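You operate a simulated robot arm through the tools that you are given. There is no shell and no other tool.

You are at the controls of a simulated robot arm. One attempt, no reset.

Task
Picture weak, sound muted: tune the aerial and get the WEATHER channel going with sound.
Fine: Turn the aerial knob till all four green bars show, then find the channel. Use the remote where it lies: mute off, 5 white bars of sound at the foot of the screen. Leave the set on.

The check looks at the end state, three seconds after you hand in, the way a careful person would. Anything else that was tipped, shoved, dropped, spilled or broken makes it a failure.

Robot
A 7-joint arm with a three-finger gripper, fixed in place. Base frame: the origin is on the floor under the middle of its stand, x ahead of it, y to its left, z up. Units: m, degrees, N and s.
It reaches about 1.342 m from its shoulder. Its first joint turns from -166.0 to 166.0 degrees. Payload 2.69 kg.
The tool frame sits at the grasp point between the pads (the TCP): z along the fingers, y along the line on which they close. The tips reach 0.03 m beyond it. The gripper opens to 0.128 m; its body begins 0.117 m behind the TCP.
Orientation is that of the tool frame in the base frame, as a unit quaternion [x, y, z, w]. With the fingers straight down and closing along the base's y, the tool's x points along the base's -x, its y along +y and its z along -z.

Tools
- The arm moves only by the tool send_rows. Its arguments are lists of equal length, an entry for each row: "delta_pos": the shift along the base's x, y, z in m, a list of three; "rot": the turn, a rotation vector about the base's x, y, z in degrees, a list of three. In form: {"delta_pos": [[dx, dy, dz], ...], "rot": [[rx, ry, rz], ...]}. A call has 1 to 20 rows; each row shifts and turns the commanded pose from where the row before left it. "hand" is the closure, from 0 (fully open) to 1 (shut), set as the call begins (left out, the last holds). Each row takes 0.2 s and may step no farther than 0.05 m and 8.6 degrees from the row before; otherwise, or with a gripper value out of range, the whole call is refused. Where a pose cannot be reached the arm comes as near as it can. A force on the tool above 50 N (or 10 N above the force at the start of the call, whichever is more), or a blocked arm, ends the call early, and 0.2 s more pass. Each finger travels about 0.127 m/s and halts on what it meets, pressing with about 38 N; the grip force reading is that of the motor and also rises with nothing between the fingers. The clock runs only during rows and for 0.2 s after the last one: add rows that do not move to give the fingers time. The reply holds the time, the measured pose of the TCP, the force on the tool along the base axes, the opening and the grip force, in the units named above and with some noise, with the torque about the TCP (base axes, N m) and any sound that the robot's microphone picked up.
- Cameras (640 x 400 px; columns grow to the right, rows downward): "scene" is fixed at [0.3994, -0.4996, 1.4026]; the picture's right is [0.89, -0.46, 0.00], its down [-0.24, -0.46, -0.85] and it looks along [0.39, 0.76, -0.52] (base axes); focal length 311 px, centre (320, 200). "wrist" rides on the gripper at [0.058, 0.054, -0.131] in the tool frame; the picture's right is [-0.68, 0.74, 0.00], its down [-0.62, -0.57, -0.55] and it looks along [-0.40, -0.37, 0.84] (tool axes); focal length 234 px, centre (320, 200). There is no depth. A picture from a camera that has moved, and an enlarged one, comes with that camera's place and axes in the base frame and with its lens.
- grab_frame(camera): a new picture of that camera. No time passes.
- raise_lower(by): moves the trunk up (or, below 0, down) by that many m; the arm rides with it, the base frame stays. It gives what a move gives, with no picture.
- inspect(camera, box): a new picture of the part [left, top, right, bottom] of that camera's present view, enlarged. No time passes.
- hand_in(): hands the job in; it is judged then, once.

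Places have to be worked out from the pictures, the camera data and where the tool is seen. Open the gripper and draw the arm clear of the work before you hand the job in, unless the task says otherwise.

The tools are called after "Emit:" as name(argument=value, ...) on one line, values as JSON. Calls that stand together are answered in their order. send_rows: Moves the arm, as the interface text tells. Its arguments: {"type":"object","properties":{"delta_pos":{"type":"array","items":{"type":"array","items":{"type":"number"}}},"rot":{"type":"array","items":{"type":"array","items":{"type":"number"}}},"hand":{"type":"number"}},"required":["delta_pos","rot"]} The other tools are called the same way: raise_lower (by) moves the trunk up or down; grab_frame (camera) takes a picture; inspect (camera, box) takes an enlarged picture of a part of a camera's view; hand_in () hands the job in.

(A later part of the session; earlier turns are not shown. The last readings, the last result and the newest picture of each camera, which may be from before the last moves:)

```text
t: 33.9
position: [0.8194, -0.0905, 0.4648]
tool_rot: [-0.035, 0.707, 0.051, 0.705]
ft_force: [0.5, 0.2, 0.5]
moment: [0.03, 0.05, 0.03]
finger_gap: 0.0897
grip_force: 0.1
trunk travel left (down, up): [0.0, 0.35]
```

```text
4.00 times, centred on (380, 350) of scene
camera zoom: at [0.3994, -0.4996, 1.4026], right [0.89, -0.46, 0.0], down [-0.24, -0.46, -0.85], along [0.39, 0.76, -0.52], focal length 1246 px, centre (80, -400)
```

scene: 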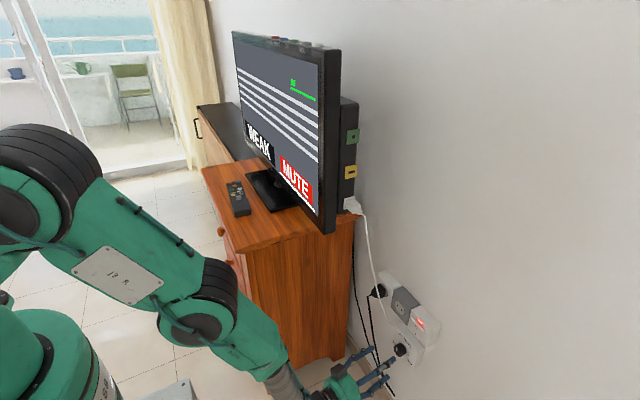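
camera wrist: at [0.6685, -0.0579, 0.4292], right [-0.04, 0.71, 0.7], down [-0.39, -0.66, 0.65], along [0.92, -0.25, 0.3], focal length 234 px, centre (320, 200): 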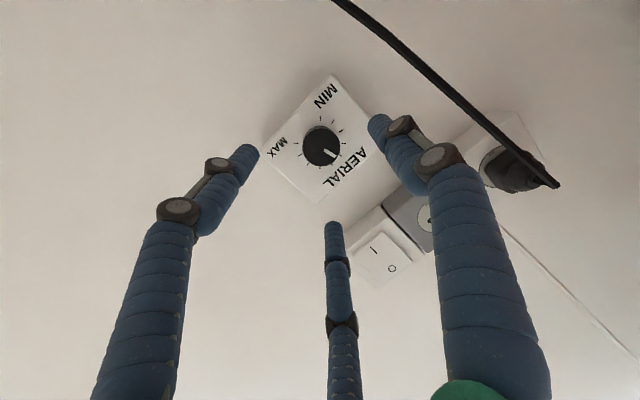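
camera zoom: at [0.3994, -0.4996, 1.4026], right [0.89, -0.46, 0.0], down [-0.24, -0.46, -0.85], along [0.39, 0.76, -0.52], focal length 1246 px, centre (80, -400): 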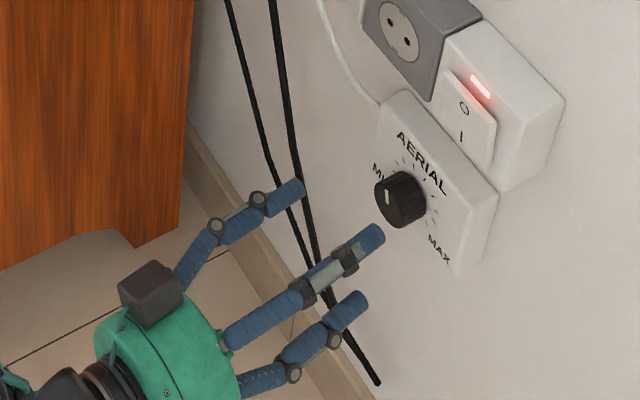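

The hand is lined up with the knob. Before gripping I test the roll range in free space: wind the hand back 56° counter-clockwise about its own axis, to have travel for a clockwise turn.

Emit:
send_rows(delta_pos=[[0, 0, 0], [0, 0, 0], [0, 0, 0], [0, 0, 0], [0, 0, 0], [0, 0, 0], [0, 0, 0]], rot=[[-7.94, -0.97, 0], [-7.94, -0.97, 0], [-7.94, -0.97, 0], [-7.94, -0.97, 0], [-7.94, -0.97, 0], [-7.94, -0.97, 0], [-7.94, -0.97, 0]])

Emit:
grab_frame(camera="wrist")

```text
t: 35.5
position: [0.832, -0.1018, 0.4603]
tool_rot: [-0.056, 0.707, 0.04, 0.704]
ft_force: [0.1, 0.2, -0.3]
moment: [-0.02, 0.03, 0.02]
finger_gap: 0.0895
grip_force: 0.1
out of reach, approached as far as the arm can: row 1, 2, 3, 4, 5, 6, 7
trunk travel left (down, up): [0.0, 0.35]
```

```text
taken
camera wrist: at [0.6931, -0.0673, 0.4007], right [-0.1, 0.74, 0.66], down [-0.47, -0.62, 0.63], along [0.88, -0.24, 0.41], focal length 234 px, centre (320, 200)
```

wrist: 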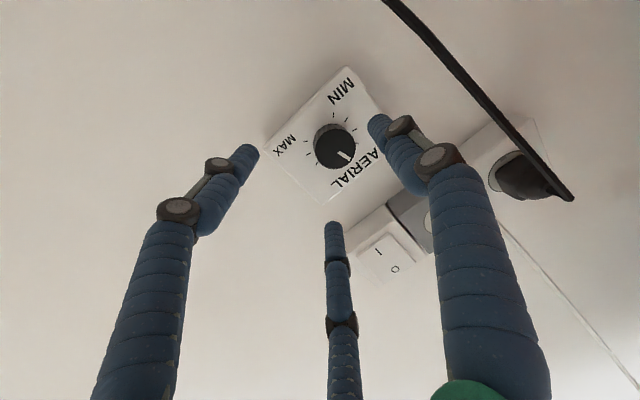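

The counter-clockwise roll is at a joint limit, which was probably the hidden limit all along. I try the other way: roll clockwise 56° while re-centring.

Emit:
send_rows(delta_pos=[[-0.0018, 0.0017, 0.0005], [-0.0018, 0.0017, 0.0005], [-0.0018, 0.0017, 0.0005], [-0.0018, 0.0017, 0.0005], [-0.0018, 0.0017, 0.0005], [-0.0018, 0.0017, 0.0005], [-0.0018, 0.0017, 0.0005]], rot=[[7.9, 1.05, 0], [7.9, 1.05, 0], [7.9, 1.05, 0], [7.9, 1.05, 0], [7.9, 1.05, 0], [7.9, 1.05, 0], [7.9, 1.05, 0]])

Emit:
grab_frame(camera="wrist")

```text
t: 37.0
position: [0.8204, -0.0894, 0.4635]
tool_rot: [0.279, 0.649, 0.368, 0.605]
ft_force: [-0.9, 0.5, 0.2]
moment: [-0.03, -0.05, -0.03]
finger_gap: 0.0895
grip_force: 0.0
trunk travel left (down, up): [0.0, 0.35]
```

```text
taken
camera wrist: at [0.6776, -0.0289, 0.4727], right [0.02, -0.12, 0.99], down [-0.43, -0.9, -0.11], along [0.9, -0.42, -0.07], focal length 234 px, centre (320, 200)
```

wrist: 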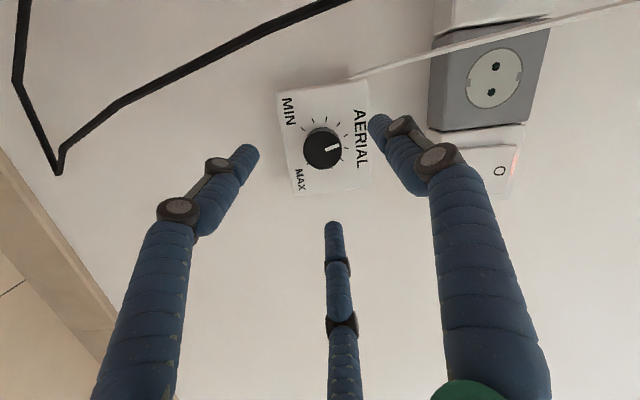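

Clockwise roll is free. Now I check whether the heading can be squared up too: yaw -7° and centre on the knob's axis.

Emit:
send_rows(delta_pos=[[0, 0.0033, 0], [0, 0.0033, 0], [0, 0.0033, 0], [0, 0, 0]], rot=[[0, 0, -2.4], [0, 0, -2.4], [0, 0, -2.4], [0, 0, 0]])

Emit:
grab_frame(camera="wrist")

Emit:
inspect(camera="scene", box=[320, 300, 440, 400])

```text
t: 38.0
position: [0.8179, -0.0987, 0.4593]
tool_rot: [0.303, 0.638, 0.343, 0.619]
ft_force: [0.1, 0.2, 0.0]
moment: [0.04, -0.02, -0.04]
finger_gap: 0.0894
grip_force: 0.0
out of reach, approached as far as the arm can: row 2, 3
trunk travel left (down, up): [0.0, 0.35]
```

```text
taken
camera wrist: at [0.6817, -0.0277, 0.4689], right [0.01, -0.12, 0.99], down [-0.5, -0.86, -0.1], along [0.87, -0.49, -0.07], focal length 234 px, centre (320, 200)
```

wrist: 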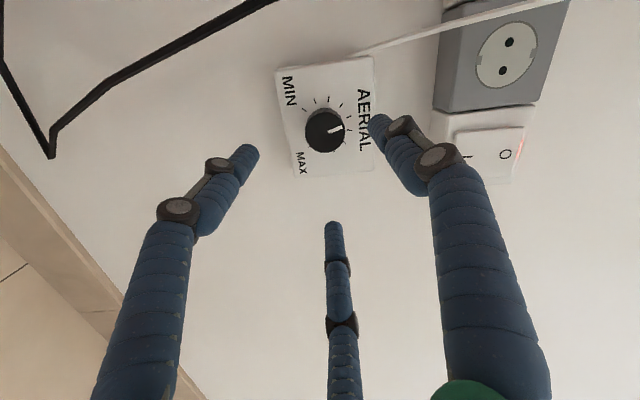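

```text
4.00 times, centred on (380, 350) of scene
camera zoom: at [0.3994, -0.4996, 1.4026], right [0.89, -0.46, 0.0], down [-0.24, -0.46, -0.85], along [0.39, 0.76, -0.52], focal length 1246 px, centre (80, -400)
```

zoom: 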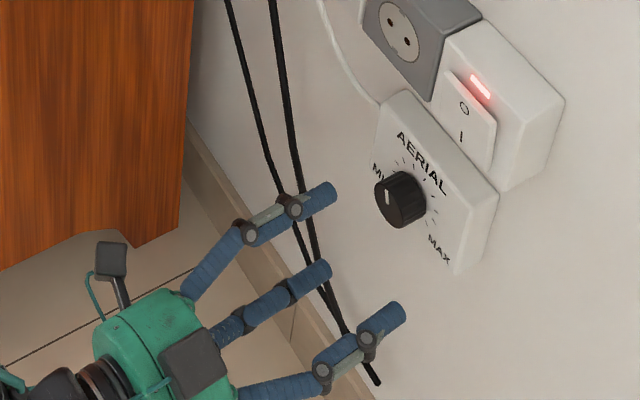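

The heading limit sits at about 4° left, so I settle for 6.5° left, which is fine for a three-finger grip. I re-centre on the knob's axis and verify before going in.

Emit:
send_rows(delta_pos=[[0.001, 0.0037, 0.0014], [0.001, 0.0037, 0.0014], [0.0, 0.0036, 0.0015], [0, 0, 0]], rot=[[0, 0, 1.0], [0, 0, 1.0], [0, 0, 1.0], [0, 0, 0]])

Emit:
grab_frame(camera="wrist")

```text
t: 39.0
position: [0.8181, -0.0982, 0.4648]
tool_rot: [0.303, 0.639, 0.344, 0.618]
ft_force: [-0.3, -0.8, 0.7]
moment: [-0.02, 0.01, 0.02]
finger_gap: 0.0894
grip_force: 0.0
out of reach, approached as far as the arm can: row 1
trunk travel left (down, up): [0.0, 0.35]
```

```text
taken
camera wrist: at [0.6811, -0.0265, 0.4735], right [0.01, -0.12, 0.99], down [-0.49, -0.86, -0.1], along [0.87, -0.49, -0.07], focal length 234 px, centre (320, 200)
```

wrist: 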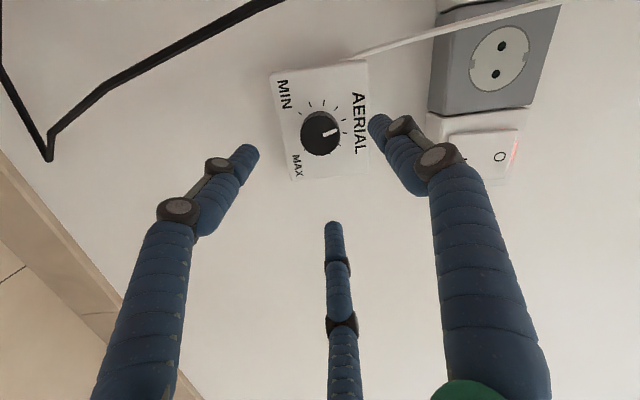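

Only the height changed. I'll apply the yaw first with no translation, then shift left.

Emit:
send_rows(delta_pos=[[0, 0, 0], [0, 0, 0], [0, 0.0, 0], [0, 0.003, 0], [0, 0.004, 0], [0, 0.004, 0]], rot=[[0, 0, 1.5], [0, 0, 1.5], [0, 0, 0.5], [0, 0, 0], [0, 0, 0], [0, 0, 0]])

Emit:
grab_frame(camera="wrist")

```text
t: 40.5
position: [0.819, -0.0855, 0.4645]
tool_rot: [0.283, 0.647, 0.363, 0.607]
ft_force: [-0.7, -0.1, -0.5]
moment: [0.0, -0.01, 0.01]
finger_gap: 0.09
grip_force: 0.0
trunk travel left (down, up): [0.0, 0.35]
```

```text
taken
camera wrist: at [0.6774, -0.0237, 0.473], right [0.01, -0.12, 0.99], down [-0.44, -0.89, -0.1], along [0.9, -0.43, -0.07], focal length 234 px, centre (320, 200)
```

wrist: 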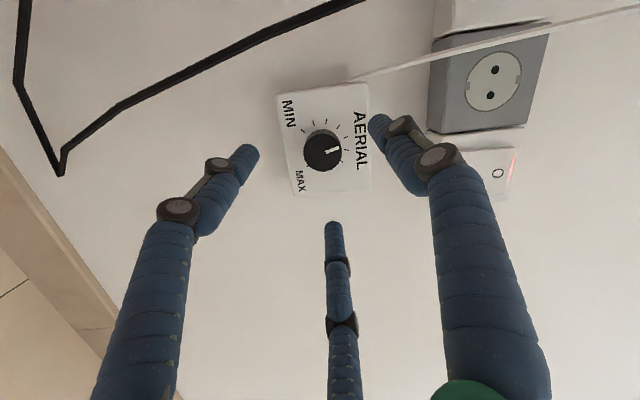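

Now aligned at heading 7°. I'll narrow the fingers to about 6 cm and advance until the tips are level with the knob's face, then look.

Emit:
send_rows(delta_pos=[[0, -0.001, 0], [0.009, 0.0, -0.0002], [0.009, 0.0005, -0.0002], [0.009, 0.0005, -0.0002], [0.008, 0.0005, -0.0002], [0.006, 0.0005, 0]], rot=[[0, 0, 0], [0, 0, 0], [0, 0, 0], [0, 0, 0], [0, 0, 0], [0, 0, 0]], hand=0.53)

Emit:
grab_frame(camera="wrist")

Emit:
inspect(camera="scene", box=[340, 310, 430, 390])

```text
t: 41.9
position: [0.86, -0.0837, 0.4619]
tool_rot: [0.283, 0.647, 0.363, 0.608]
ft_force: [-0.2, -0.3, -0.5]
moment: [-0.01, 0.03, -0.01]
finger_gap: 0.0603
grip_force: 0.0
trunk travel left (down, up): [0.0, 0.35]
```

```text
taken
camera wrist: at [0.7185, -0.0222, 0.4716], right [0.01, -0.12, 0.99], down [-0.44, -0.89, -0.1], along [0.9, -0.43, -0.07], focal length 234 px, centre (320, 200)
```

wrist: 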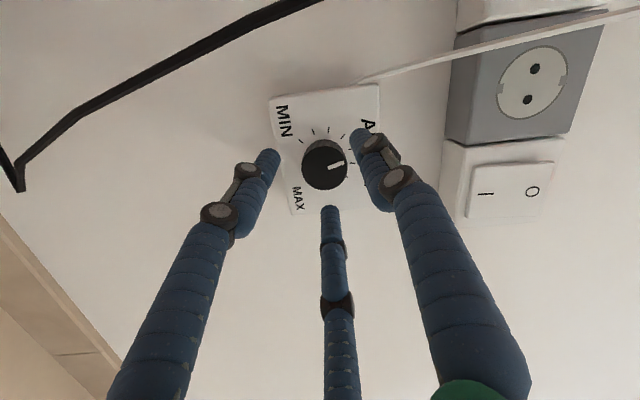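

```text
5.00 times, centred on (385, 350) of scene
camera zoom: at [0.3994, -0.4996, 1.4026], right [0.89, -0.46, 0.0], down [-0.24, -0.46, -0.85], along [0.39, 0.76, -0.52], focal length 1557 px, centre (-5, -550)
```

zoom: 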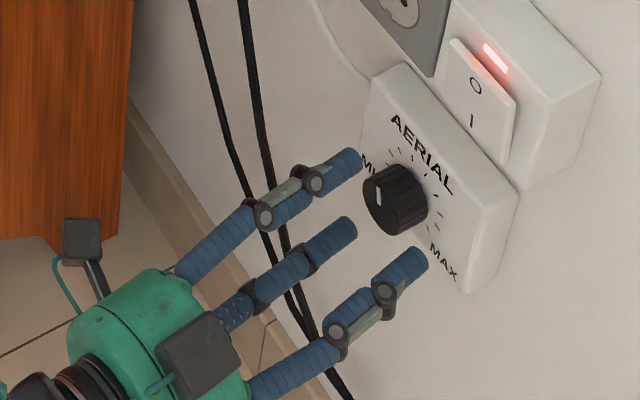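

The fingertips are centred around the knob's face to within a couple of millimetres. I advance another 14 mm slowly so the tips straddle the knob's side.

Emit:
send_rows(delta_pos=[[0.0035, 0.0006, 0.0006], [0.0035, 0.0006, 0.0005], [0.0035, 0.0005, 0.0005], [0.0035, 0.0005, 0.0], [0, 0, 0]], rot=[[0, 0, 0], [0, 0, 0], [0, 0, 0], [0, 0, 0], [0, 0, 0]])

Emit:
inspect(camera="wrist", box=[230, 80, 430, 240])

Emit:
inspect(camera="scene", box=[350, 310, 430, 380])

```text
t: 43.0
position: [0.8723, -0.0841, 0.4653]
tool_rot: [0.284, 0.647, 0.363, 0.607]
ft_force: [1.0, -0.2, 0.3]
moment: [0.02, 0.0, -0.01]
finger_gap: 0.0602
grip_force: 0.1
trunk travel left (down, up): [0.0, 0.35]
```

```text
2.50 times, centred on (330, 160) of wrist
camera zoom: at [0.732, -0.0207, 0.4743], right [0.01, -0.12, 0.99], down [-0.44, -0.89, -0.1], along [0.9, -0.43, -0.07], focal length 585 px, centre (295, 300)
```

zoom: 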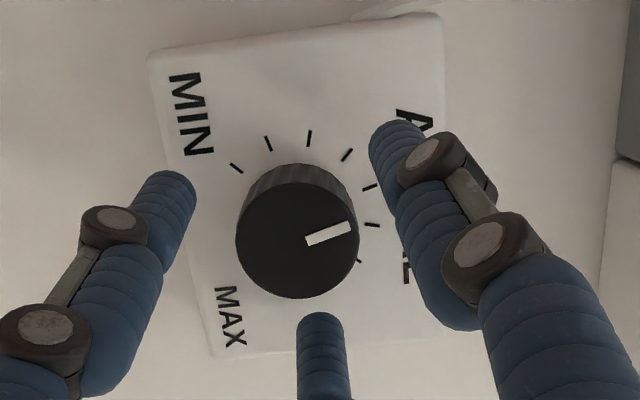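

```text
5.71 times, centred on (390, 345) of scene
camera zoom: at [0.3994, -0.4996, 1.4026], right [0.89, -0.46, 0.0], down [-0.24, -0.46, -0.85], along [0.39, 0.76, -0.52], focal length 1779 px, centre (-80, -629)
```

zoom: 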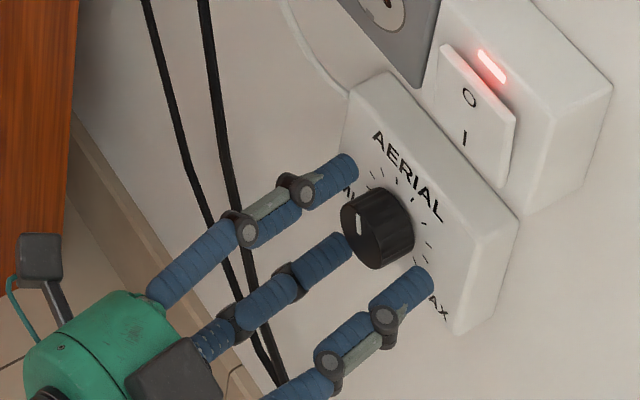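

The knob sits well inside the three fingers. I go 4 mm deeper, checking for contact force, and then close on it.

Emit:
send_rows(delta_pos=[[0.002, 0.0005, -0.0005], [0.002, 0.0005, -0.0005], [0, 0, 0]], rot=[[0, 0, 0], [0, 0, 0], [0, 0, 0]])

```text
t: 43.9
position: [0.8765, -0.0816, 0.4648]
tool_rot: [0.283, 0.647, 0.364, 0.607]
ft_force: [1.1, -0.3, 0.3]
moment: [0.02, -0.01, -0.01]
finger_gap: 0.0602
grip_force: 0.0
trunk travel left (down, up): [0.0, 0.35]
```

No contact with the box. I close the fingers on the knob.

Emit:
send_rows(delta_pos=[[0, 0, 0], [0, 0, 0], [0, 0, 0]], rot=[[0, 0, 0], [0, 0, 0], [0, 0, 0]], hand=0.8)

Emit:
inspect(camera="wrist", box=[230, 80, 430, 240])

Emit:
inspect(camera="scene", box=[350, 310, 430, 380])

```text
t: 44.6
position: [0.8783, -0.0836, 0.4662]
tool_rot: [0.284, 0.646, 0.362, 0.609]
ft_force: [-5.8, -25.4, 9.5]
moment: [0.07, -0.06, -1.4]
finger_gap: 0.0365
grip_force: 44.7
trunk travel left (down, up): [0.0, 0.35]
```

```text
2.50 times, centred on (330, 160) of wrist
camera zoom: at [0.7369, -0.0208, 0.4743], right [0.01, -0.12, 0.99], down [-0.44, -0.89, -0.11], along [0.9, -0.44, -0.06], focal length 585 px, centre (295, 300)
```

zoom: 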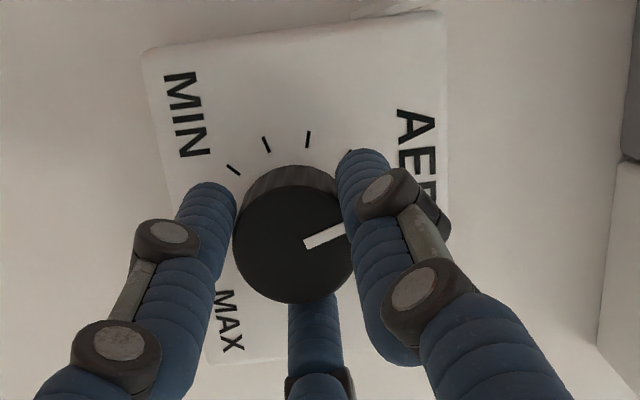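

```text
5.71 times, centred on (390, 345) of scene
camera zoom: at [0.3994, -0.4996, 1.4026], right [0.89, -0.46, 0.0], down [-0.24, -0.46, -0.85], along [0.39, 0.76, -0.52], focal length 1779 px, centre (-80, -629)
```

zoom: 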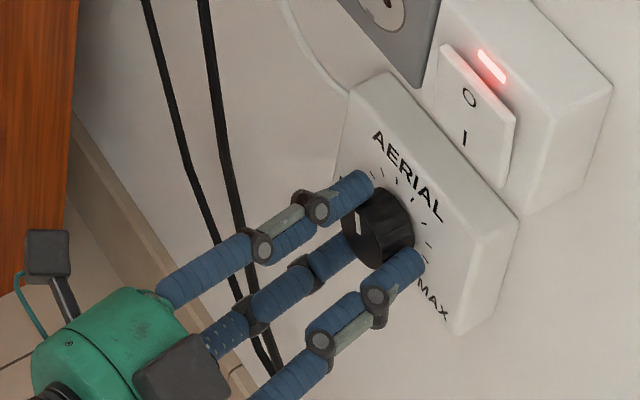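

The knob is gripped, with a side load of about 25 N from slight off-centring. I ease the hand about 1.5 mm along the load to relieve it.

Emit:
send_rows(delta_pos=[[0, -0.0015, 0.0005], [0, 0, 0]], rot=[[0, 0, 0], [0, 0, 0]])

```text
t: 45.2
position: [0.8774, -0.0839, 0.4649]
tool_rot: [0.284, 0.647, 0.363, 0.607]
ft_force: [-7.9, -21.3, 12.4]
moment: [0.06, -0.04, -1.14]
finger_gap: 0.0364
grip_force: 44.7
trunk travel left (down, up): [0.0, 0.35]
```

The load falls about 3 N per mm. I move a further 5 mm in commanded y to take most of it off.

Emit:
send_rows(delta_pos=[[0, -0.0025, 0.001], [0, -0.0025, 0.001], [0, 0, 0]], rot=[[0, 0, 0], [0, 0, 0], [0, 0, 0]])

```text
t: 46.0
position: [0.8767, -0.084, 0.4662]
tool_rot: [0.28, 0.649, 0.364, 0.606]
ft_force: [14.2, 45.1, 3.5]
moment: [-0.02, 0.44, 0.52]
finger_gap: 0.036
grip_force: 45.1
trunk travel left (down, up): [0.0, 0.35]
```

That overshot to +45 N, so the stiffness is about 13 N/mm. I come back 3.3 mm to balance it.

Emit:
send_rows(delta_pos=[[-0.0005, 0.0033, -0.0005], [0, 0, 0]], rot=[[0, 0, 0], [0, 0, 0]])

Emit:
inspect(camera="scene", box=[230, 30, 340, 130])

```text
t: 46.6
position: [0.8783, -0.0847, 0.4659]
tool_rot: [0.282, 0.647, 0.364, 0.607]
ft_force: [15.3, 39.0, 0.9]
moment: [0.02, 0.11, 0.55]
finger_gap: 0.036
grip_force: 45.0
trunk travel left (down, up): [0.0, 0.35]
```

```text
4.00 times, centred on (285, 80) of scene
camera zoom: at [0.3994, -0.4996, 1.4026], right [0.89, -0.46, 0.0], down [-0.24, -0.46, -0.85], along [0.39, 0.76, -0.52], focal length 1246 px, centre (460, 680)
```

zoom: 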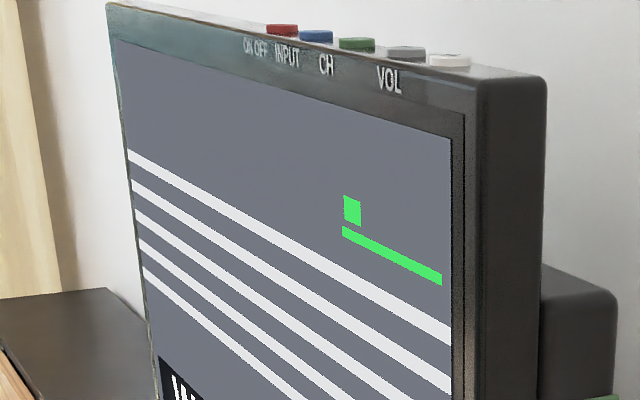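

There is friction holding a load in the grip, so I release and re-grip from this better-centred position.

Emit:
send_rows(delta_pos=[[0, 0, 0], [0, 0, 0]], rot=[[0, 0, 0], [0, 0, 0]], hand=0.55)

Emit:
inspect(camera="wrist", box=[230, 80, 430, 240])

```text
t: 47.2
position: [0.8765, -0.086, 0.4653]
tool_rot: [0.284, 0.647, 0.363, 0.608]
ft_force: [-0.1, 0.1, 0.1]
moment: [-0.02, 0.02, 0.01]
finger_gap: 0.0575
grip_force: 0.1
trunk travel left (down, up): [0.0, 0.35]
```

```text
2.50 times, centred on (330, 160) of wrist
camera zoom: at [0.736, -0.0236, 0.4748], right [0.01, -0.12, 0.99], down [-0.44, -0.89, -0.1], along [0.9, -0.44, -0.07], focal length 585 px, centre (295, 300)
```

zoom: 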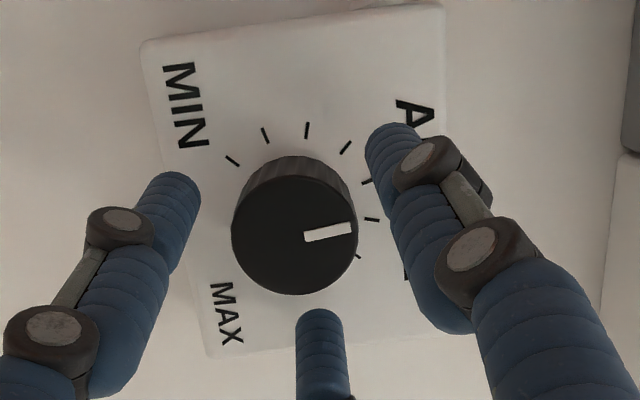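

Unloaded, the hand sits at y = -0.086; the balanced spot is about -0.0842. I shift 1.7 mm and grip again.

Emit:
send_rows(delta_pos=[[0, 0.0017, 0], [0, 0, 0]], rot=[[0, 0, 0], [0, 0, 0]])

Emit:
send_rows(delta_pos=[[0, 0, 0], [0, 0, 0], [0, 0, 0]], rot=[[0, 0, 0], [0, 0, 0], [0, 0, 0]], hand=0.8)

```text
t: 47.9
position: [0.8775, -0.0826, 0.4655]
tool_rot: [0.283, 0.647, 0.363, 0.607]
ft_force: [-0.1, 1.1, 0.4]
moment: [0.01, 0.03, 0.03]
finger_gap: 0.0574
grip_force: 0.1
trunk travel left (down, up): [0.0, 0.35]
```

```text
t: 48.6
position: [0.8763, -0.0842, 0.4663]
tool_rot: [0.283, 0.647, 0.364, 0.607]
ft_force: [-1.5, -2.7, 1.0]
moment: [0.01, -0.04, -0.51]
finger_gap: 0.0363
grip_force: 45.1
trunk travel left (down, up): [0.0, 0.35]
```

Nicely balanced grip now. I turn the knob 30° clockwise (towards MAX) and look at the bars.

Emit:
send_rows(delta_pos=[[0, 0, 0], [0, 0, 0], [0, 0, 0], [0, 0, 0], [0, 0, 0], [0, 0, 0]], rot=[[4.96, 0.63, 0], [4.96, 0.63, 0], [4.96, 0.63, 0], [4.96, 0.63, 0], [4.96, 0.63, 0], [4.96, 0.63, 0]])

Emit:
grab_frame(camera="scene")

Emit:
inspect(camera="wrist", box=[230, 80, 430, 240])

```text
t: 50.0
position: [0.8775, -0.0834, 0.4653]
tool_rot: [0.442, 0.552, 0.508, 0.492]
ft_force: [5.5, -8.7, -3.6]
moment: [-0.03, -0.34, -0.5]
finger_gap: 0.036
grip_force: 44.8
trunk travel left (down, up): [0.0, 0.35]
```

```text
taken
```

scene: 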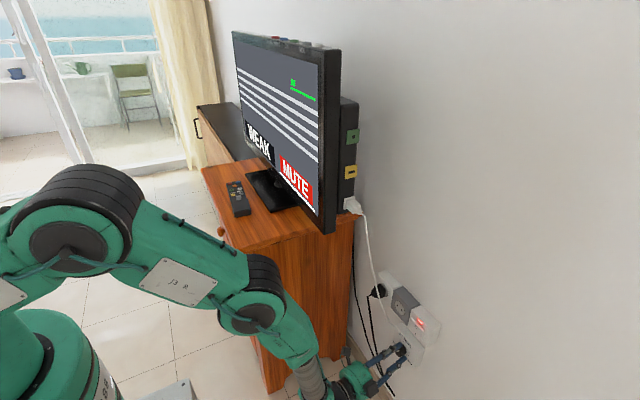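

```text
2.50 times, centred on (330, 160) of wrist
camera zoom: at [0.7381, -0.0365, 0.5128], right [0.07, -0.6, 0.8], down [-0.46, -0.73, -0.51], along [0.88, -0.33, -0.33], focal length 585 px, centre (295, 300)
```

zoom: 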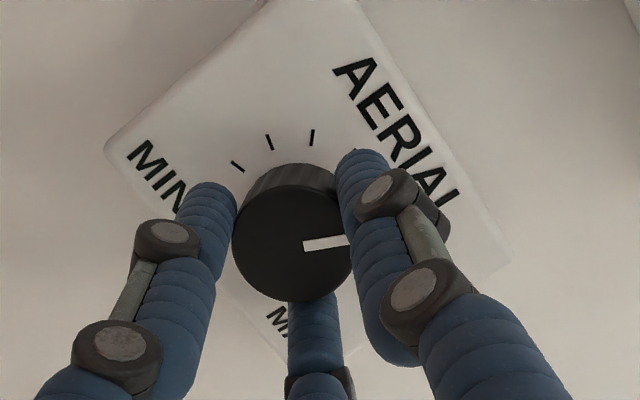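

The knob turned along with the hand. I check the bars up close.

Emit:
inspect(camera="scene", box=[230, 30, 340, 130])

```text
4.00 times, centred on (285, 80) of scene
camera zoom: at [0.3994, -0.4996, 1.4026], right [0.89, -0.46, 0.0], down [-0.24, -0.46, -0.85], along [0.39, 0.76, -0.52], focal length 1246 px, centre (460, 680)
```

zoom: 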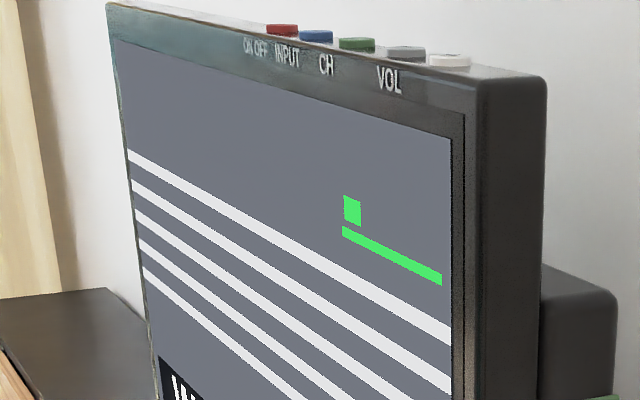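

Still one bar at about +15°. I turn another 30° clockwise.

Emit:
send_rows(delta_pos=[[0, 0, 0], [0, 0, 0], [0, 0, 0], [0, 0, 0], [0, 0, 0], [0, 0, 0]], rot=[[4.96, 0.63, 0], [4.96, 0.63, 0], [4.96, 0.63, 0], [4.96, 0.63, 0], [4.96, 0.63, 0], [4.96, 0.63, 0]])

Emit:
inspect(camera="scene", box=[230, 30, 340, 130])

Emit:
inspect(camera="wrist", box=[230, 80, 430, 240])

```text
t: 51.5
position: [0.8776, -0.0818, 0.466]
tool_rot: [0.57, 0.418, 0.618, 0.344]
ft_force: [3.2, -3.8, -3.1]
moment: [-0.01, -0.17, -0.19]
finger_gap: 0.0356
grip_force: 45.1
trunk travel left (down, up): [0.0, 0.35]
```

```text
4.00 times, centred on (285, 80) of scene
camera zoom: at [0.3994, -0.4996, 1.4026], right [0.89, -0.46, 0.0], down [-0.24, -0.46, -0.85], along [0.39, 0.76, -0.52], focal length 1246 px, centre (460, 680)
```

zoom: 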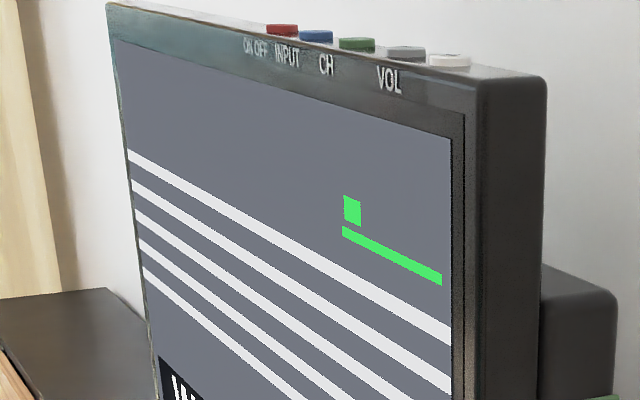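

```text
2.50 times, centred on (330, 160) of wrist
camera zoom: at [0.7416, -0.0684, 0.5383], right [0.12, -0.91, 0.39], down [-0.5, -0.39, -0.77], along [0.86, -0.11, -0.51], focal length 585 px, centre (295, 300)
```

zoom: 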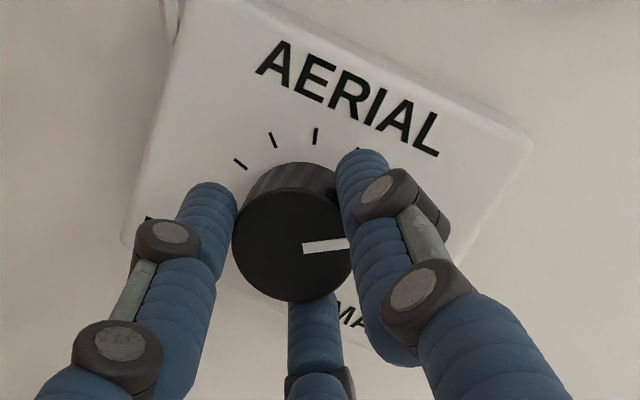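

Still one bar with the pointer near +50°. I go on clockwise by another 30°.

Emit:
send_rows(delta_pos=[[0, 0, 0], [0, 0, 0], [0, 0, 0], [0, 0, 0], [0, 0, 0], [0, 0, 0]], rot=[[4.96, 0.63, 0], [4.96, 0.63, 0], [4.96, 0.63, 0], [4.96, 0.63, 0], [4.96, 0.63, 0], [4.96, 0.63, 0]])

Emit:
inspect(camera="scene", box=[230, 30, 340, 130])

Emit:
inspect(camera="wrist", box=[230, 80, 430, 240])

```text
t: 52.9
position: [0.8765, -0.0837, 0.466]
tool_rot: [0.658, 0.256, 0.686, 0.174]
ft_force: [-13.6, -3.5, 10.3]
moment: [0.02, -0.65, -0.38]
finger_gap: 0.0358
grip_force: 45.0
trunk travel left (down, up): [0.0, 0.35]
```

```text
4.00 times, centred on (285, 80) of scene
camera zoom: at [0.3994, -0.4996, 1.4026], right [0.89, -0.46, 0.0], down [-0.24, -0.46, -0.85], along [0.39, 0.76, -0.52], focal length 1246 px, centre (460, 680)
```

zoom: 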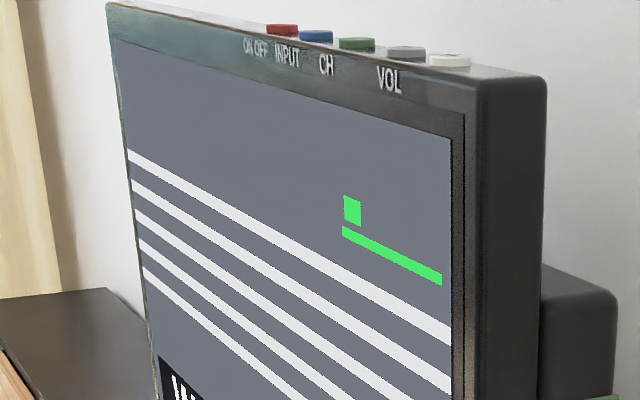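

```text
2.50 times, centred on (330, 160) of wrist
camera zoom: at [0.7468, -0.1087, 0.5444], right [0.12, -0.98, -0.12], down [-0.56, 0.04, -0.83], along [0.82, 0.17, -0.54], focal length 585 px, centre (295, 300)
```

zoom: 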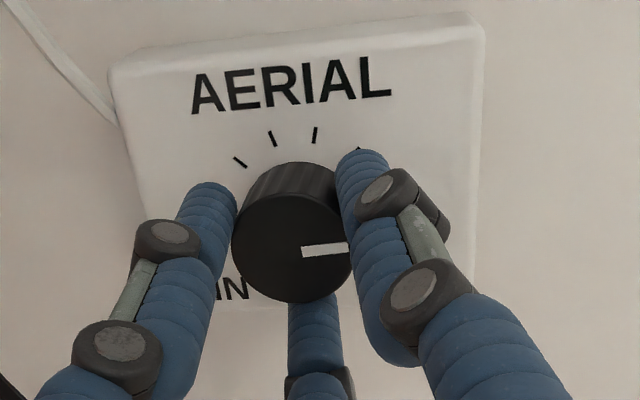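

Still one bar with the pointer at about +88°. I carry on in 15° steps towards MAX, looking each time.

Emit:
send_rows(delta_pos=[[0, 0, 0], [0, 0, 0], [0, 0, 0]], rot=[[4.96, 0.63, 0], [4.96, 0.63, 0], [4.96, 0.63, 0]])

Emit:
inspect(camera="scene", box=[260, 60, 320, 110])

Emit:
send_rows(delta_pos=[[0, 0, 0], [0, 0, 0], [0, 0, 0]], rot=[[4.96, 0.63, 0], [4.96, 0.63, 0], [4.96, 0.63, 0]])

Emit:
inspect(camera="scene", box=[260, 60, 320, 110])

Emit:
inspect(camera="wrist", box=[230, 80, 430, 240])

```text
t: 53.6
position: [0.8774, -0.0831, 0.465]
tool_rot: [0.686, 0.169, 0.703, 0.081]
ft_force: [-10.2, 0.1, 7.6]
moment: [0.04, -0.69, -0.1]
finger_gap: 0.0358
grip_force: 45.1
trunk travel left (down, up): [0.0, 0.35]
```

```text
8.00 times, centred on (290, 85) of scene
camera zoom: at [0.3994, -0.4996, 1.4026], right [0.89, -0.46, 0.0], down [-0.24, -0.46, -0.85], along [0.39, 0.76, -0.52], focal length 2491 px, centre (560, 1120)
```

zoom: 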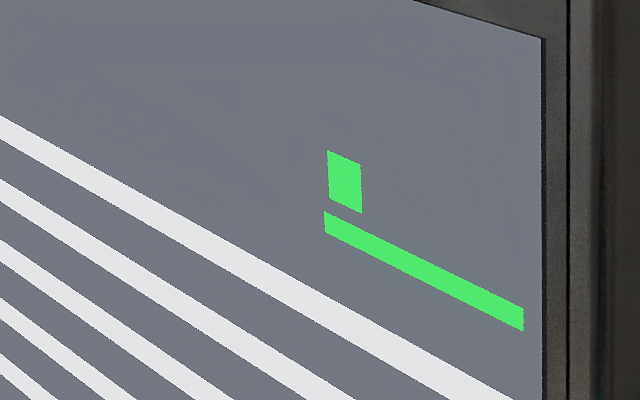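

```text
t: 54.5
position: [0.8774, -0.0836, 0.4661]
tool_rot: [0.703, 0.077, 0.707, -0.011]
ft_force: [4.9, -2.8, -0.9]
moment: [-0.03, -0.63, -0.52]
finger_gap: 0.0358
grip_force: 45.2
trunk travel left (down, up): [0.0, 0.35]
```

```text
8.00 times, centred on (290, 85) of scene
camera zoom: at [0.3994, -0.4996, 1.4026], right [0.89, -0.46, 0.0], down [-0.24, -0.46, -0.85], along [0.39, 0.76, -0.52], focal length 2491 px, centre (560, 1120)
```

zoom: 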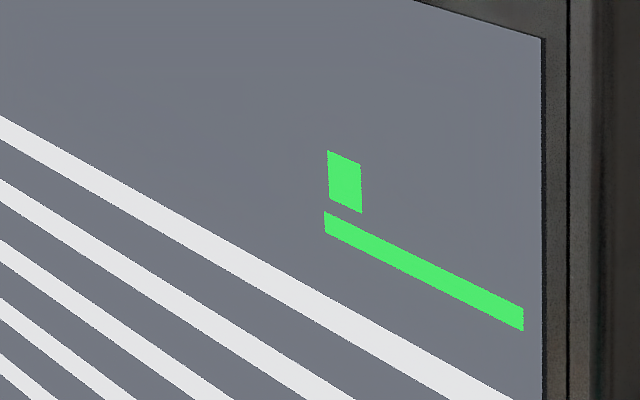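

```text
2.50 times, centred on (330, 160) of wrist
camera zoom: at [0.7525, -0.147, 0.529], right [0.1, -0.79, -0.6], down [-0.61, 0.43, -0.67], along [0.79, 0.43, -0.44], focal length 585 px, centre (295, 300)
```

zoom: 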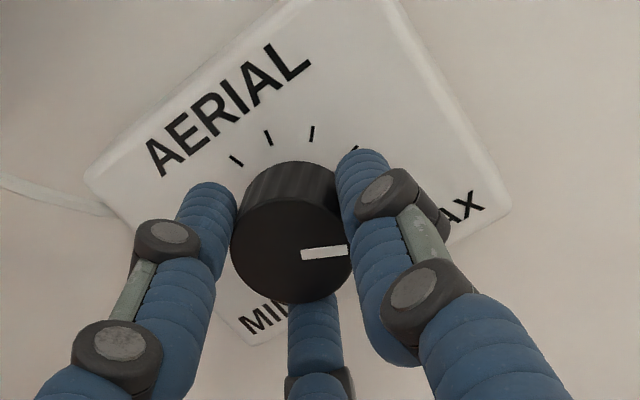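

At +120°, near MAX, there's still one bar, so the peak isn't up here. I turn back counter-clockwise, stopping to look at the angles I skipped.

Emit:
send_rows(delta_pos=[[0, 0, 0], [0, 0, 0], [0, 0, 0], [0, 0, 0], [0, 0, 0], [0, 0, 0], [0, 0, 0], [0, 0, 0]], rot=[[-5.95, -0.76, 0], [-5.95, -0.76, 0], [-5.95, -0.76, 0], [-5.95, -0.76, 0], [-5.95, -0.76, 0], [-5.95, -0.76, 0], [-5.95, -0.76, 0], [-5.95, -0.76, 0]])

Emit:
inspect(camera="scene", box=[260, 60, 320, 110])

Emit:
send_rows(delta_pos=[[0, 0, 0], [0, 0, 0], [0, 0, 0], [0, 0, 0], [0, 0, 0], [0, 0, 0]], rot=[[-5.95, -0.76, 0], [-5.95, -0.76, 0], [-5.95, -0.76, 0], [-5.95, -0.76, 0], [-5.95, -0.76, 0], [-5.95, -0.76, 0]])

Emit:
inspect(camera="scene", box=[260, 60, 320, 110])

Emit:
send_rows(delta_pos=[[0, 0, 0], [0, 0, 0], [0, 0, 0], [0, 0, 0], [0, 0, 0], [0, 0, 0]], rot=[[-5.95, -0.76, 0], [-5.95, -0.76, 0], [-5.95, -0.76, 0], [-5.95, -0.76, 0], [-5.95, -0.76, 0], [-5.95, -0.76, 0]])

Emit:
inspect(camera="scene", box=[260, 60, 320, 110])

Emit:
inspect(camera="wrist", box=[230, 80, 430, 240])

```text
t: 56.2
position: [0.8761, -0.0831, 0.4661]
tool_rot: [0.61, 0.357, 0.65, 0.279]
ft_force: [-1.7, 0.0, 6.0]
moment: [-0.01, 0.29, -0.22]
finger_gap: 0.0356
grip_force: 44.6
trunk travel left (down, up): [0.0, 0.35]
```

```text
8.00 times, centred on (290, 85) of scene
camera zoom: at [0.3994, -0.4996, 1.4026], right [0.89, -0.46, 0.0], down [-0.24, -0.46, -0.85], along [0.39, 0.76, -0.52], focal length 2491 px, centre (560, 1120)
```

zoom: 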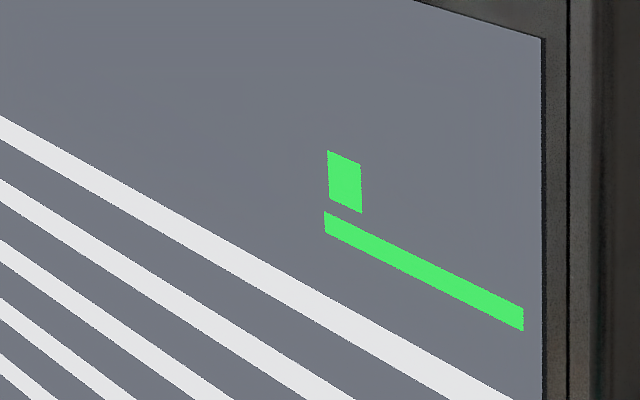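

```text
t: 57.6
position: [0.877, -0.0835, 0.4646]
tool_rot: [0.469, 0.529, 0.532, 0.466]
ft_force: [6.7, 3.6, -0.6]
moment: [-0.01, 0.57, -0.09]
finger_gap: 0.036
grip_force: 45.1
trunk travel left (down, up): [0.0, 0.35]
```

```text
8.00 times, centred on (290, 85) of scene
camera zoom: at [0.3994, -0.4996, 1.4026], right [0.89, -0.46, 0.0], down [-0.24, -0.46, -0.85], along [0.39, 0.76, -0.52], focal length 2491 px, centre (560, 1120)
```

zoom: 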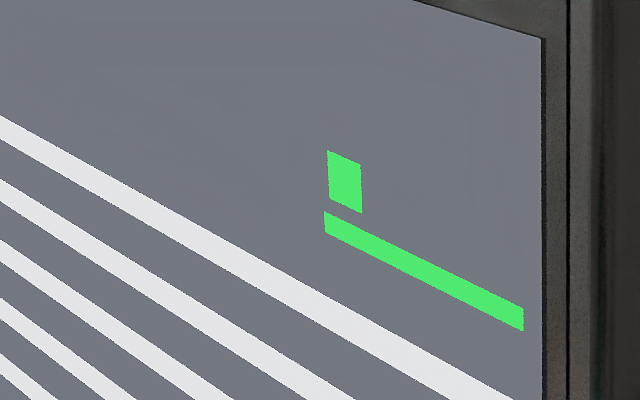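

```text
t: 59.0
position: [0.8771, -0.0842, 0.4659]
tool_rot: [0.283, 0.647, 0.363, 0.608]
ft_force: [-4.1, -5.3, 5.0]
moment: [-0.01, 0.43, -0.49]
finger_gap: 0.0358
grip_force: 44.8
trunk travel left (down, up): [0.0, 0.35]
```

```text
8.00 times, centred on (290, 85) of scene
camera zoom: at [0.3994, -0.4996, 1.4026], right [0.89, -0.46, 0.0], down [-0.24, -0.46, -0.85], along [0.39, 0.76, -0.52], focal length 2491 px, centre (560, 1120)
```

zoom: 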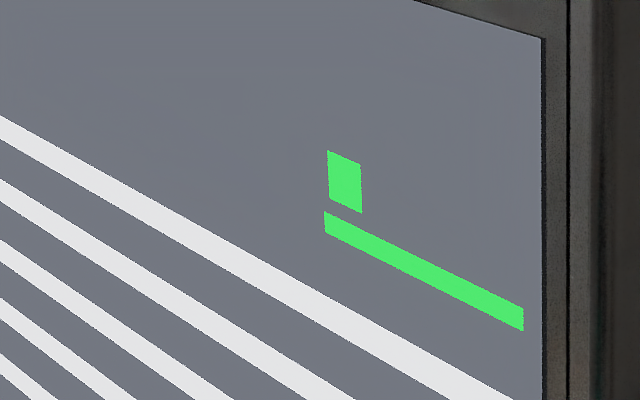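

```text
2.50 times, centred on (330, 160) of wrist
camera zoom: at [0.7358, -0.0217, 0.4747], right [0.01, -0.12, 0.99], down [-0.44, -0.89, -0.1], along [0.9, -0.43, -0.06], focal length 585 px, centre (295, 300)
```

zoom: 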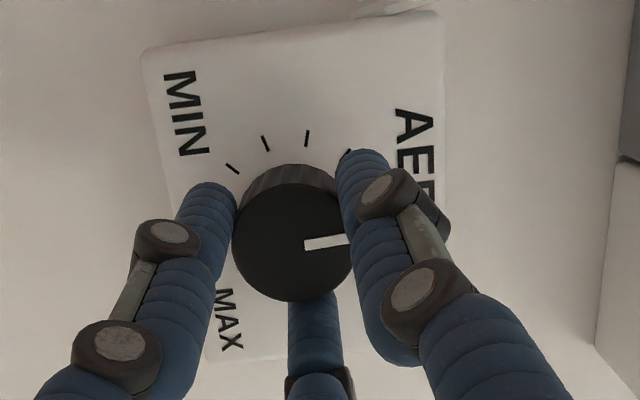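

The pointer is straight up (0°) here, still one bar. I continue counter-clockwise towards MIN in about 16° steps.

Emit:
send_rows(delta_pos=[[0, 0, 0], [0, 0, 0], [0, 0, 0]], rot=[[-5.46, -0.69, 0], [-5.46, -0.69, 0], [-5.46, -0.69, 0]])

Emit:
inspect(camera="scene", box=[260, 60, 320, 110])

Emit:
send_rows(delta_pos=[[0, 0, 0], [0, 0, 0], [0, 0, 0]], rot=[[-5.46, -0.69, 0], [-5.46, -0.69, 0], [-5.46, -0.69, 0]])

Emit:
inspect(camera="scene", box=[260, 60, 320, 110])

Emit:
send_rows(delta_pos=[[0, 0, 0], [0, 0, 0], [0, 0, 0]], rot=[[-4.96, -0.63, 0], [-4.96, -0.63, 0], [-4.96, -0.63, 0]])

Emit:
inspect(camera="scene", box=[260, 60, 320, 110])

Emit:
inspect(camera="wrist", box=[230, 80, 430, 240])

```text
t: 59.9
position: [0.8772, -0.0831, 0.466]
tool_rot: [0.187, 0.681, 0.272, 0.653]
ft_force: [-0.2, -5.1, 2.7]
moment: [0.02, 0.69, -0.35]
finger_gap: 0.0361
grip_force: 45.4
trunk travel left (down, up): [0.0, 0.35]
```

```text
8.00 times, centred on (290, 85) of scene
camera zoom: at [0.3994, -0.4996, 1.4026], right [0.89, -0.46, 0.0], down [-0.24, -0.46, -0.85], along [0.39, 0.76, -0.52], focal length 2491 px, centre (560, 1120)
```

zoom: 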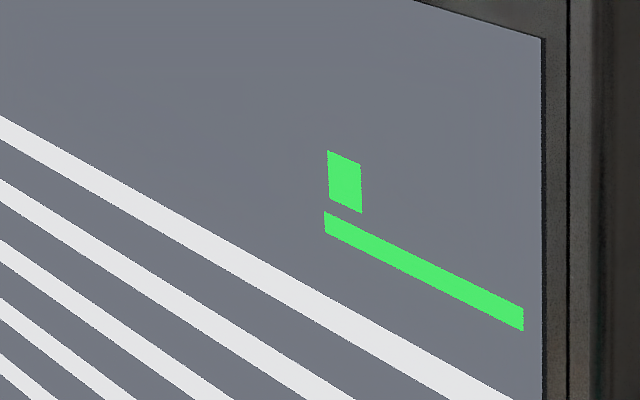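

```text
t: 60.6
position: [0.8777, -0.0834, 0.4668]
tool_rot: [0.087, 0.701, 0.177, 0.685]
ft_force: [-5.2, -2.5, 3.0]
moment: [-0.02, 0.53, -0.33]
finger_gap: 0.036
grip_force: 45.6
trunk travel left (down, up): [0.0, 0.35]
```

```text
8.00 times, centred on (290, 85) of scene
camera zoom: at [0.3994, -0.4996, 1.4026], right [0.89, -0.46, 0.0], down [-0.24, -0.46, -0.85], along [0.39, 0.76, -0.52], focal length 2491 px, centre (560, 1120)
```

zoom: 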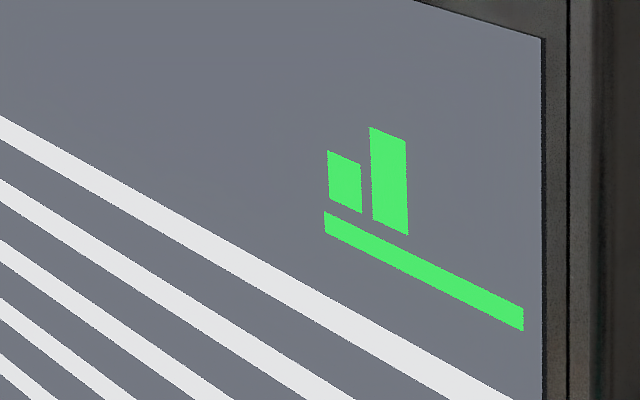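

```text
t: 61.5
position: [0.8776, -0.0833, 0.4666]
tool_rot: [-0.004, 0.707, 0.085, 0.702]
ft_force: [-6.4, -3.9, 1.3]
moment: [0.0, 0.39, -0.49]
finger_gap: 0.036
grip_force: 45.4
trunk travel left (down, up): [0.0, 0.35]
```

```text
8.00 times, centred on (290, 85) of scene
camera zoom: at [0.3994, -0.4996, 1.4026], right [0.89, -0.46, 0.0], down [-0.24, -0.46, -0.85], along [0.39, 0.76, -0.52], focal length 2491 px, centre (560, 1120)
```

zoom: 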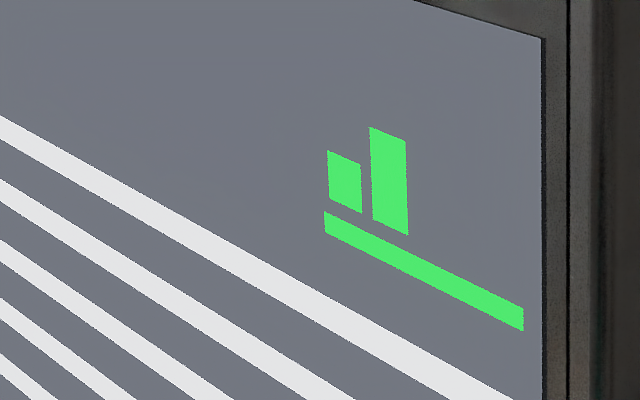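

```text
2.50 times, centred on (330, 160) of wrist
camera zoom: at [0.7381, -0.0401, 0.4135], right [-0.08, 0.65, 0.76], down [-0.46, -0.7, 0.55], along [0.88, -0.3, 0.36], focal length 585 px, centre (295, 300)
```

zoom: 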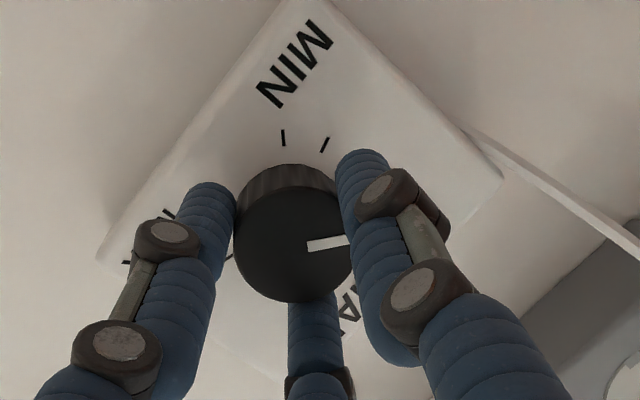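

Two bars at -33° and -48°: the peak is further towards MIN. The wrist roll is nearly at its stop, so I open, wind the hand back clockwise by 96°, and re-grip.

Emit:
send_rows(delta_pos=[[0, 0, 0], [0, 0, 0]], rot=[[0, 0, 0], [0, 0, 0]], hand=0.53)

Emit:
send_rows(delta_pos=[[0, 0, 0], [0, 0, 0], [0, 0, 0], [0, 0, 0], [0, 0, 0], [0, 0, 0], [0, 0, 0], [0, 0, 0], [0, 0, 0], [0, 0, 0], [0, 0, 0], [0, 0, 0], [0, 0, 0]], rot=[[7.94, 1.01, 0], [7.94, 1.01, 0], [7.94, 1.01, 0], [7.94, 1.01, 0], [7.94, 1.01, 0], [7.94, 1.01, 0], [7.94, 1.01, 0], [7.94, 1.01, 0], [7.94, 1.01, 0], [7.94, 1.01, 0], [7.94, 1.01, 0], [7.94, 1.01, 0], [0, 0, 0]])

Emit:
inspect(camera="wrist", box=[230, 80, 430, 240])

Emit:
inspect(camera="scene", box=[260, 60, 320, 110])

```text
t: 62.0
position: [0.8774, -0.082, 0.4663]
tool_rot: [-0.006, 0.707, 0.086, 0.702]
ft_force: [-0.7, 0.0, -0.3]
moment: [-0.01, -0.01, 0.02]
finger_gap: 0.0603
grip_force: 0.0
trunk travel left (down, up): [0.0, 0.35]
```

```text
t: 64.8
position: [0.8762, -0.0834, 0.4645]
tool_rot: [0.523, 0.474, 0.579, 0.407]
ft_force: [0.0, 0.0, 0.1]
moment: [-0.03, -0.01, -0.01]
finger_gap: 0.0603
grip_force: 0.0
trunk travel left (down, up): [0.0, 0.35]
```

```text
2.50 times, centred on (330, 160) of wrist
camera zoom: at [0.7402, -0.0547, 0.53], right [0.1, -0.82, 0.57], down [-0.48, -0.54, -0.69], along [0.87, -0.21, -0.45], focal length 585 px, centre (295, 300)
```

zoom: 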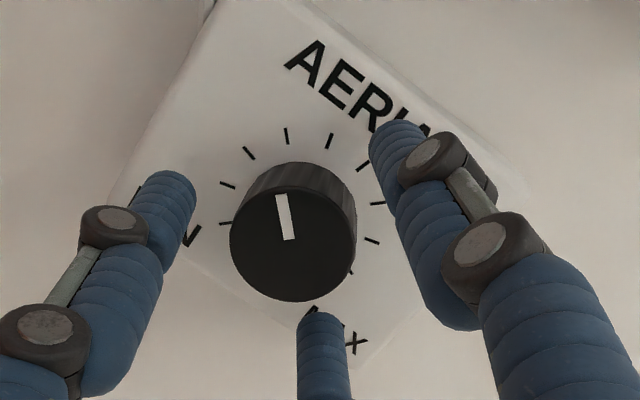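

```text
8.00 times, centred on (290, 85) of scene
camera zoom: at [0.3994, -0.4996, 1.4026], right [0.89, -0.46, 0.0], down [-0.24, -0.46, -0.85], along [0.39, 0.76, -0.52], focal length 2491 px, centre (560, 1120)
```

zoom: 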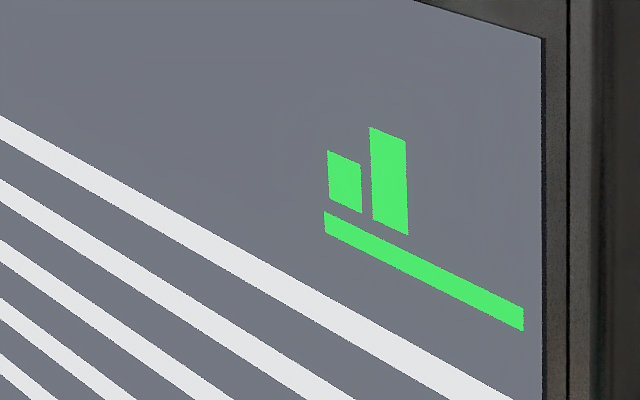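

The knob stayed at about -48° (two bars hold) and the hand is wound back, centred. I grip again.

Emit:
send_rows(delta_pos=[[0, 0, 0], [0, 0, 0], [0, 0, 0]], rot=[[0, 0, 0], [0, 0, 0], [0, 0, 0]], hand=0.8)

Emit:
inspect(camera="scene", box=[260, 60, 320, 110])

```text
t: 65.7
position: [0.8772, -0.0828, 0.4657]
tool_rot: [0.523, 0.475, 0.58, 0.406]
ft_force: [2.2, 8.8, -0.6]
moment: [0.01, -0.15, -0.3]
finger_gap: 0.0357
grip_force: 44.5
trunk travel left (down, up): [0.0, 0.35]
```

```text
8.00 times, centred on (290, 85) of scene
camera zoom: at [0.3994, -0.4996, 1.4026], right [0.89, -0.46, 0.0], down [-0.24, -0.46, -0.85], along [0.39, 0.76, -0.52], focal length 2491 px, centre (560, 1120)
```

zoom: 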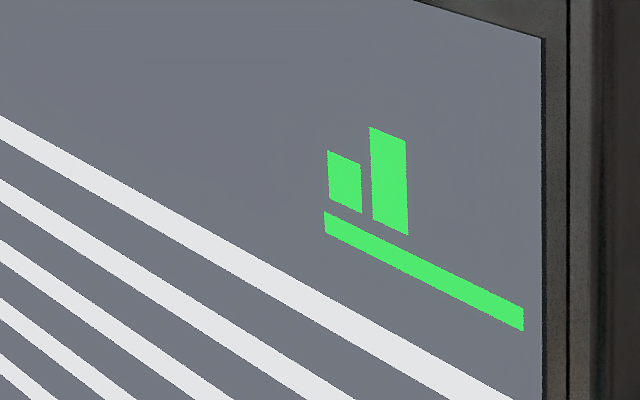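

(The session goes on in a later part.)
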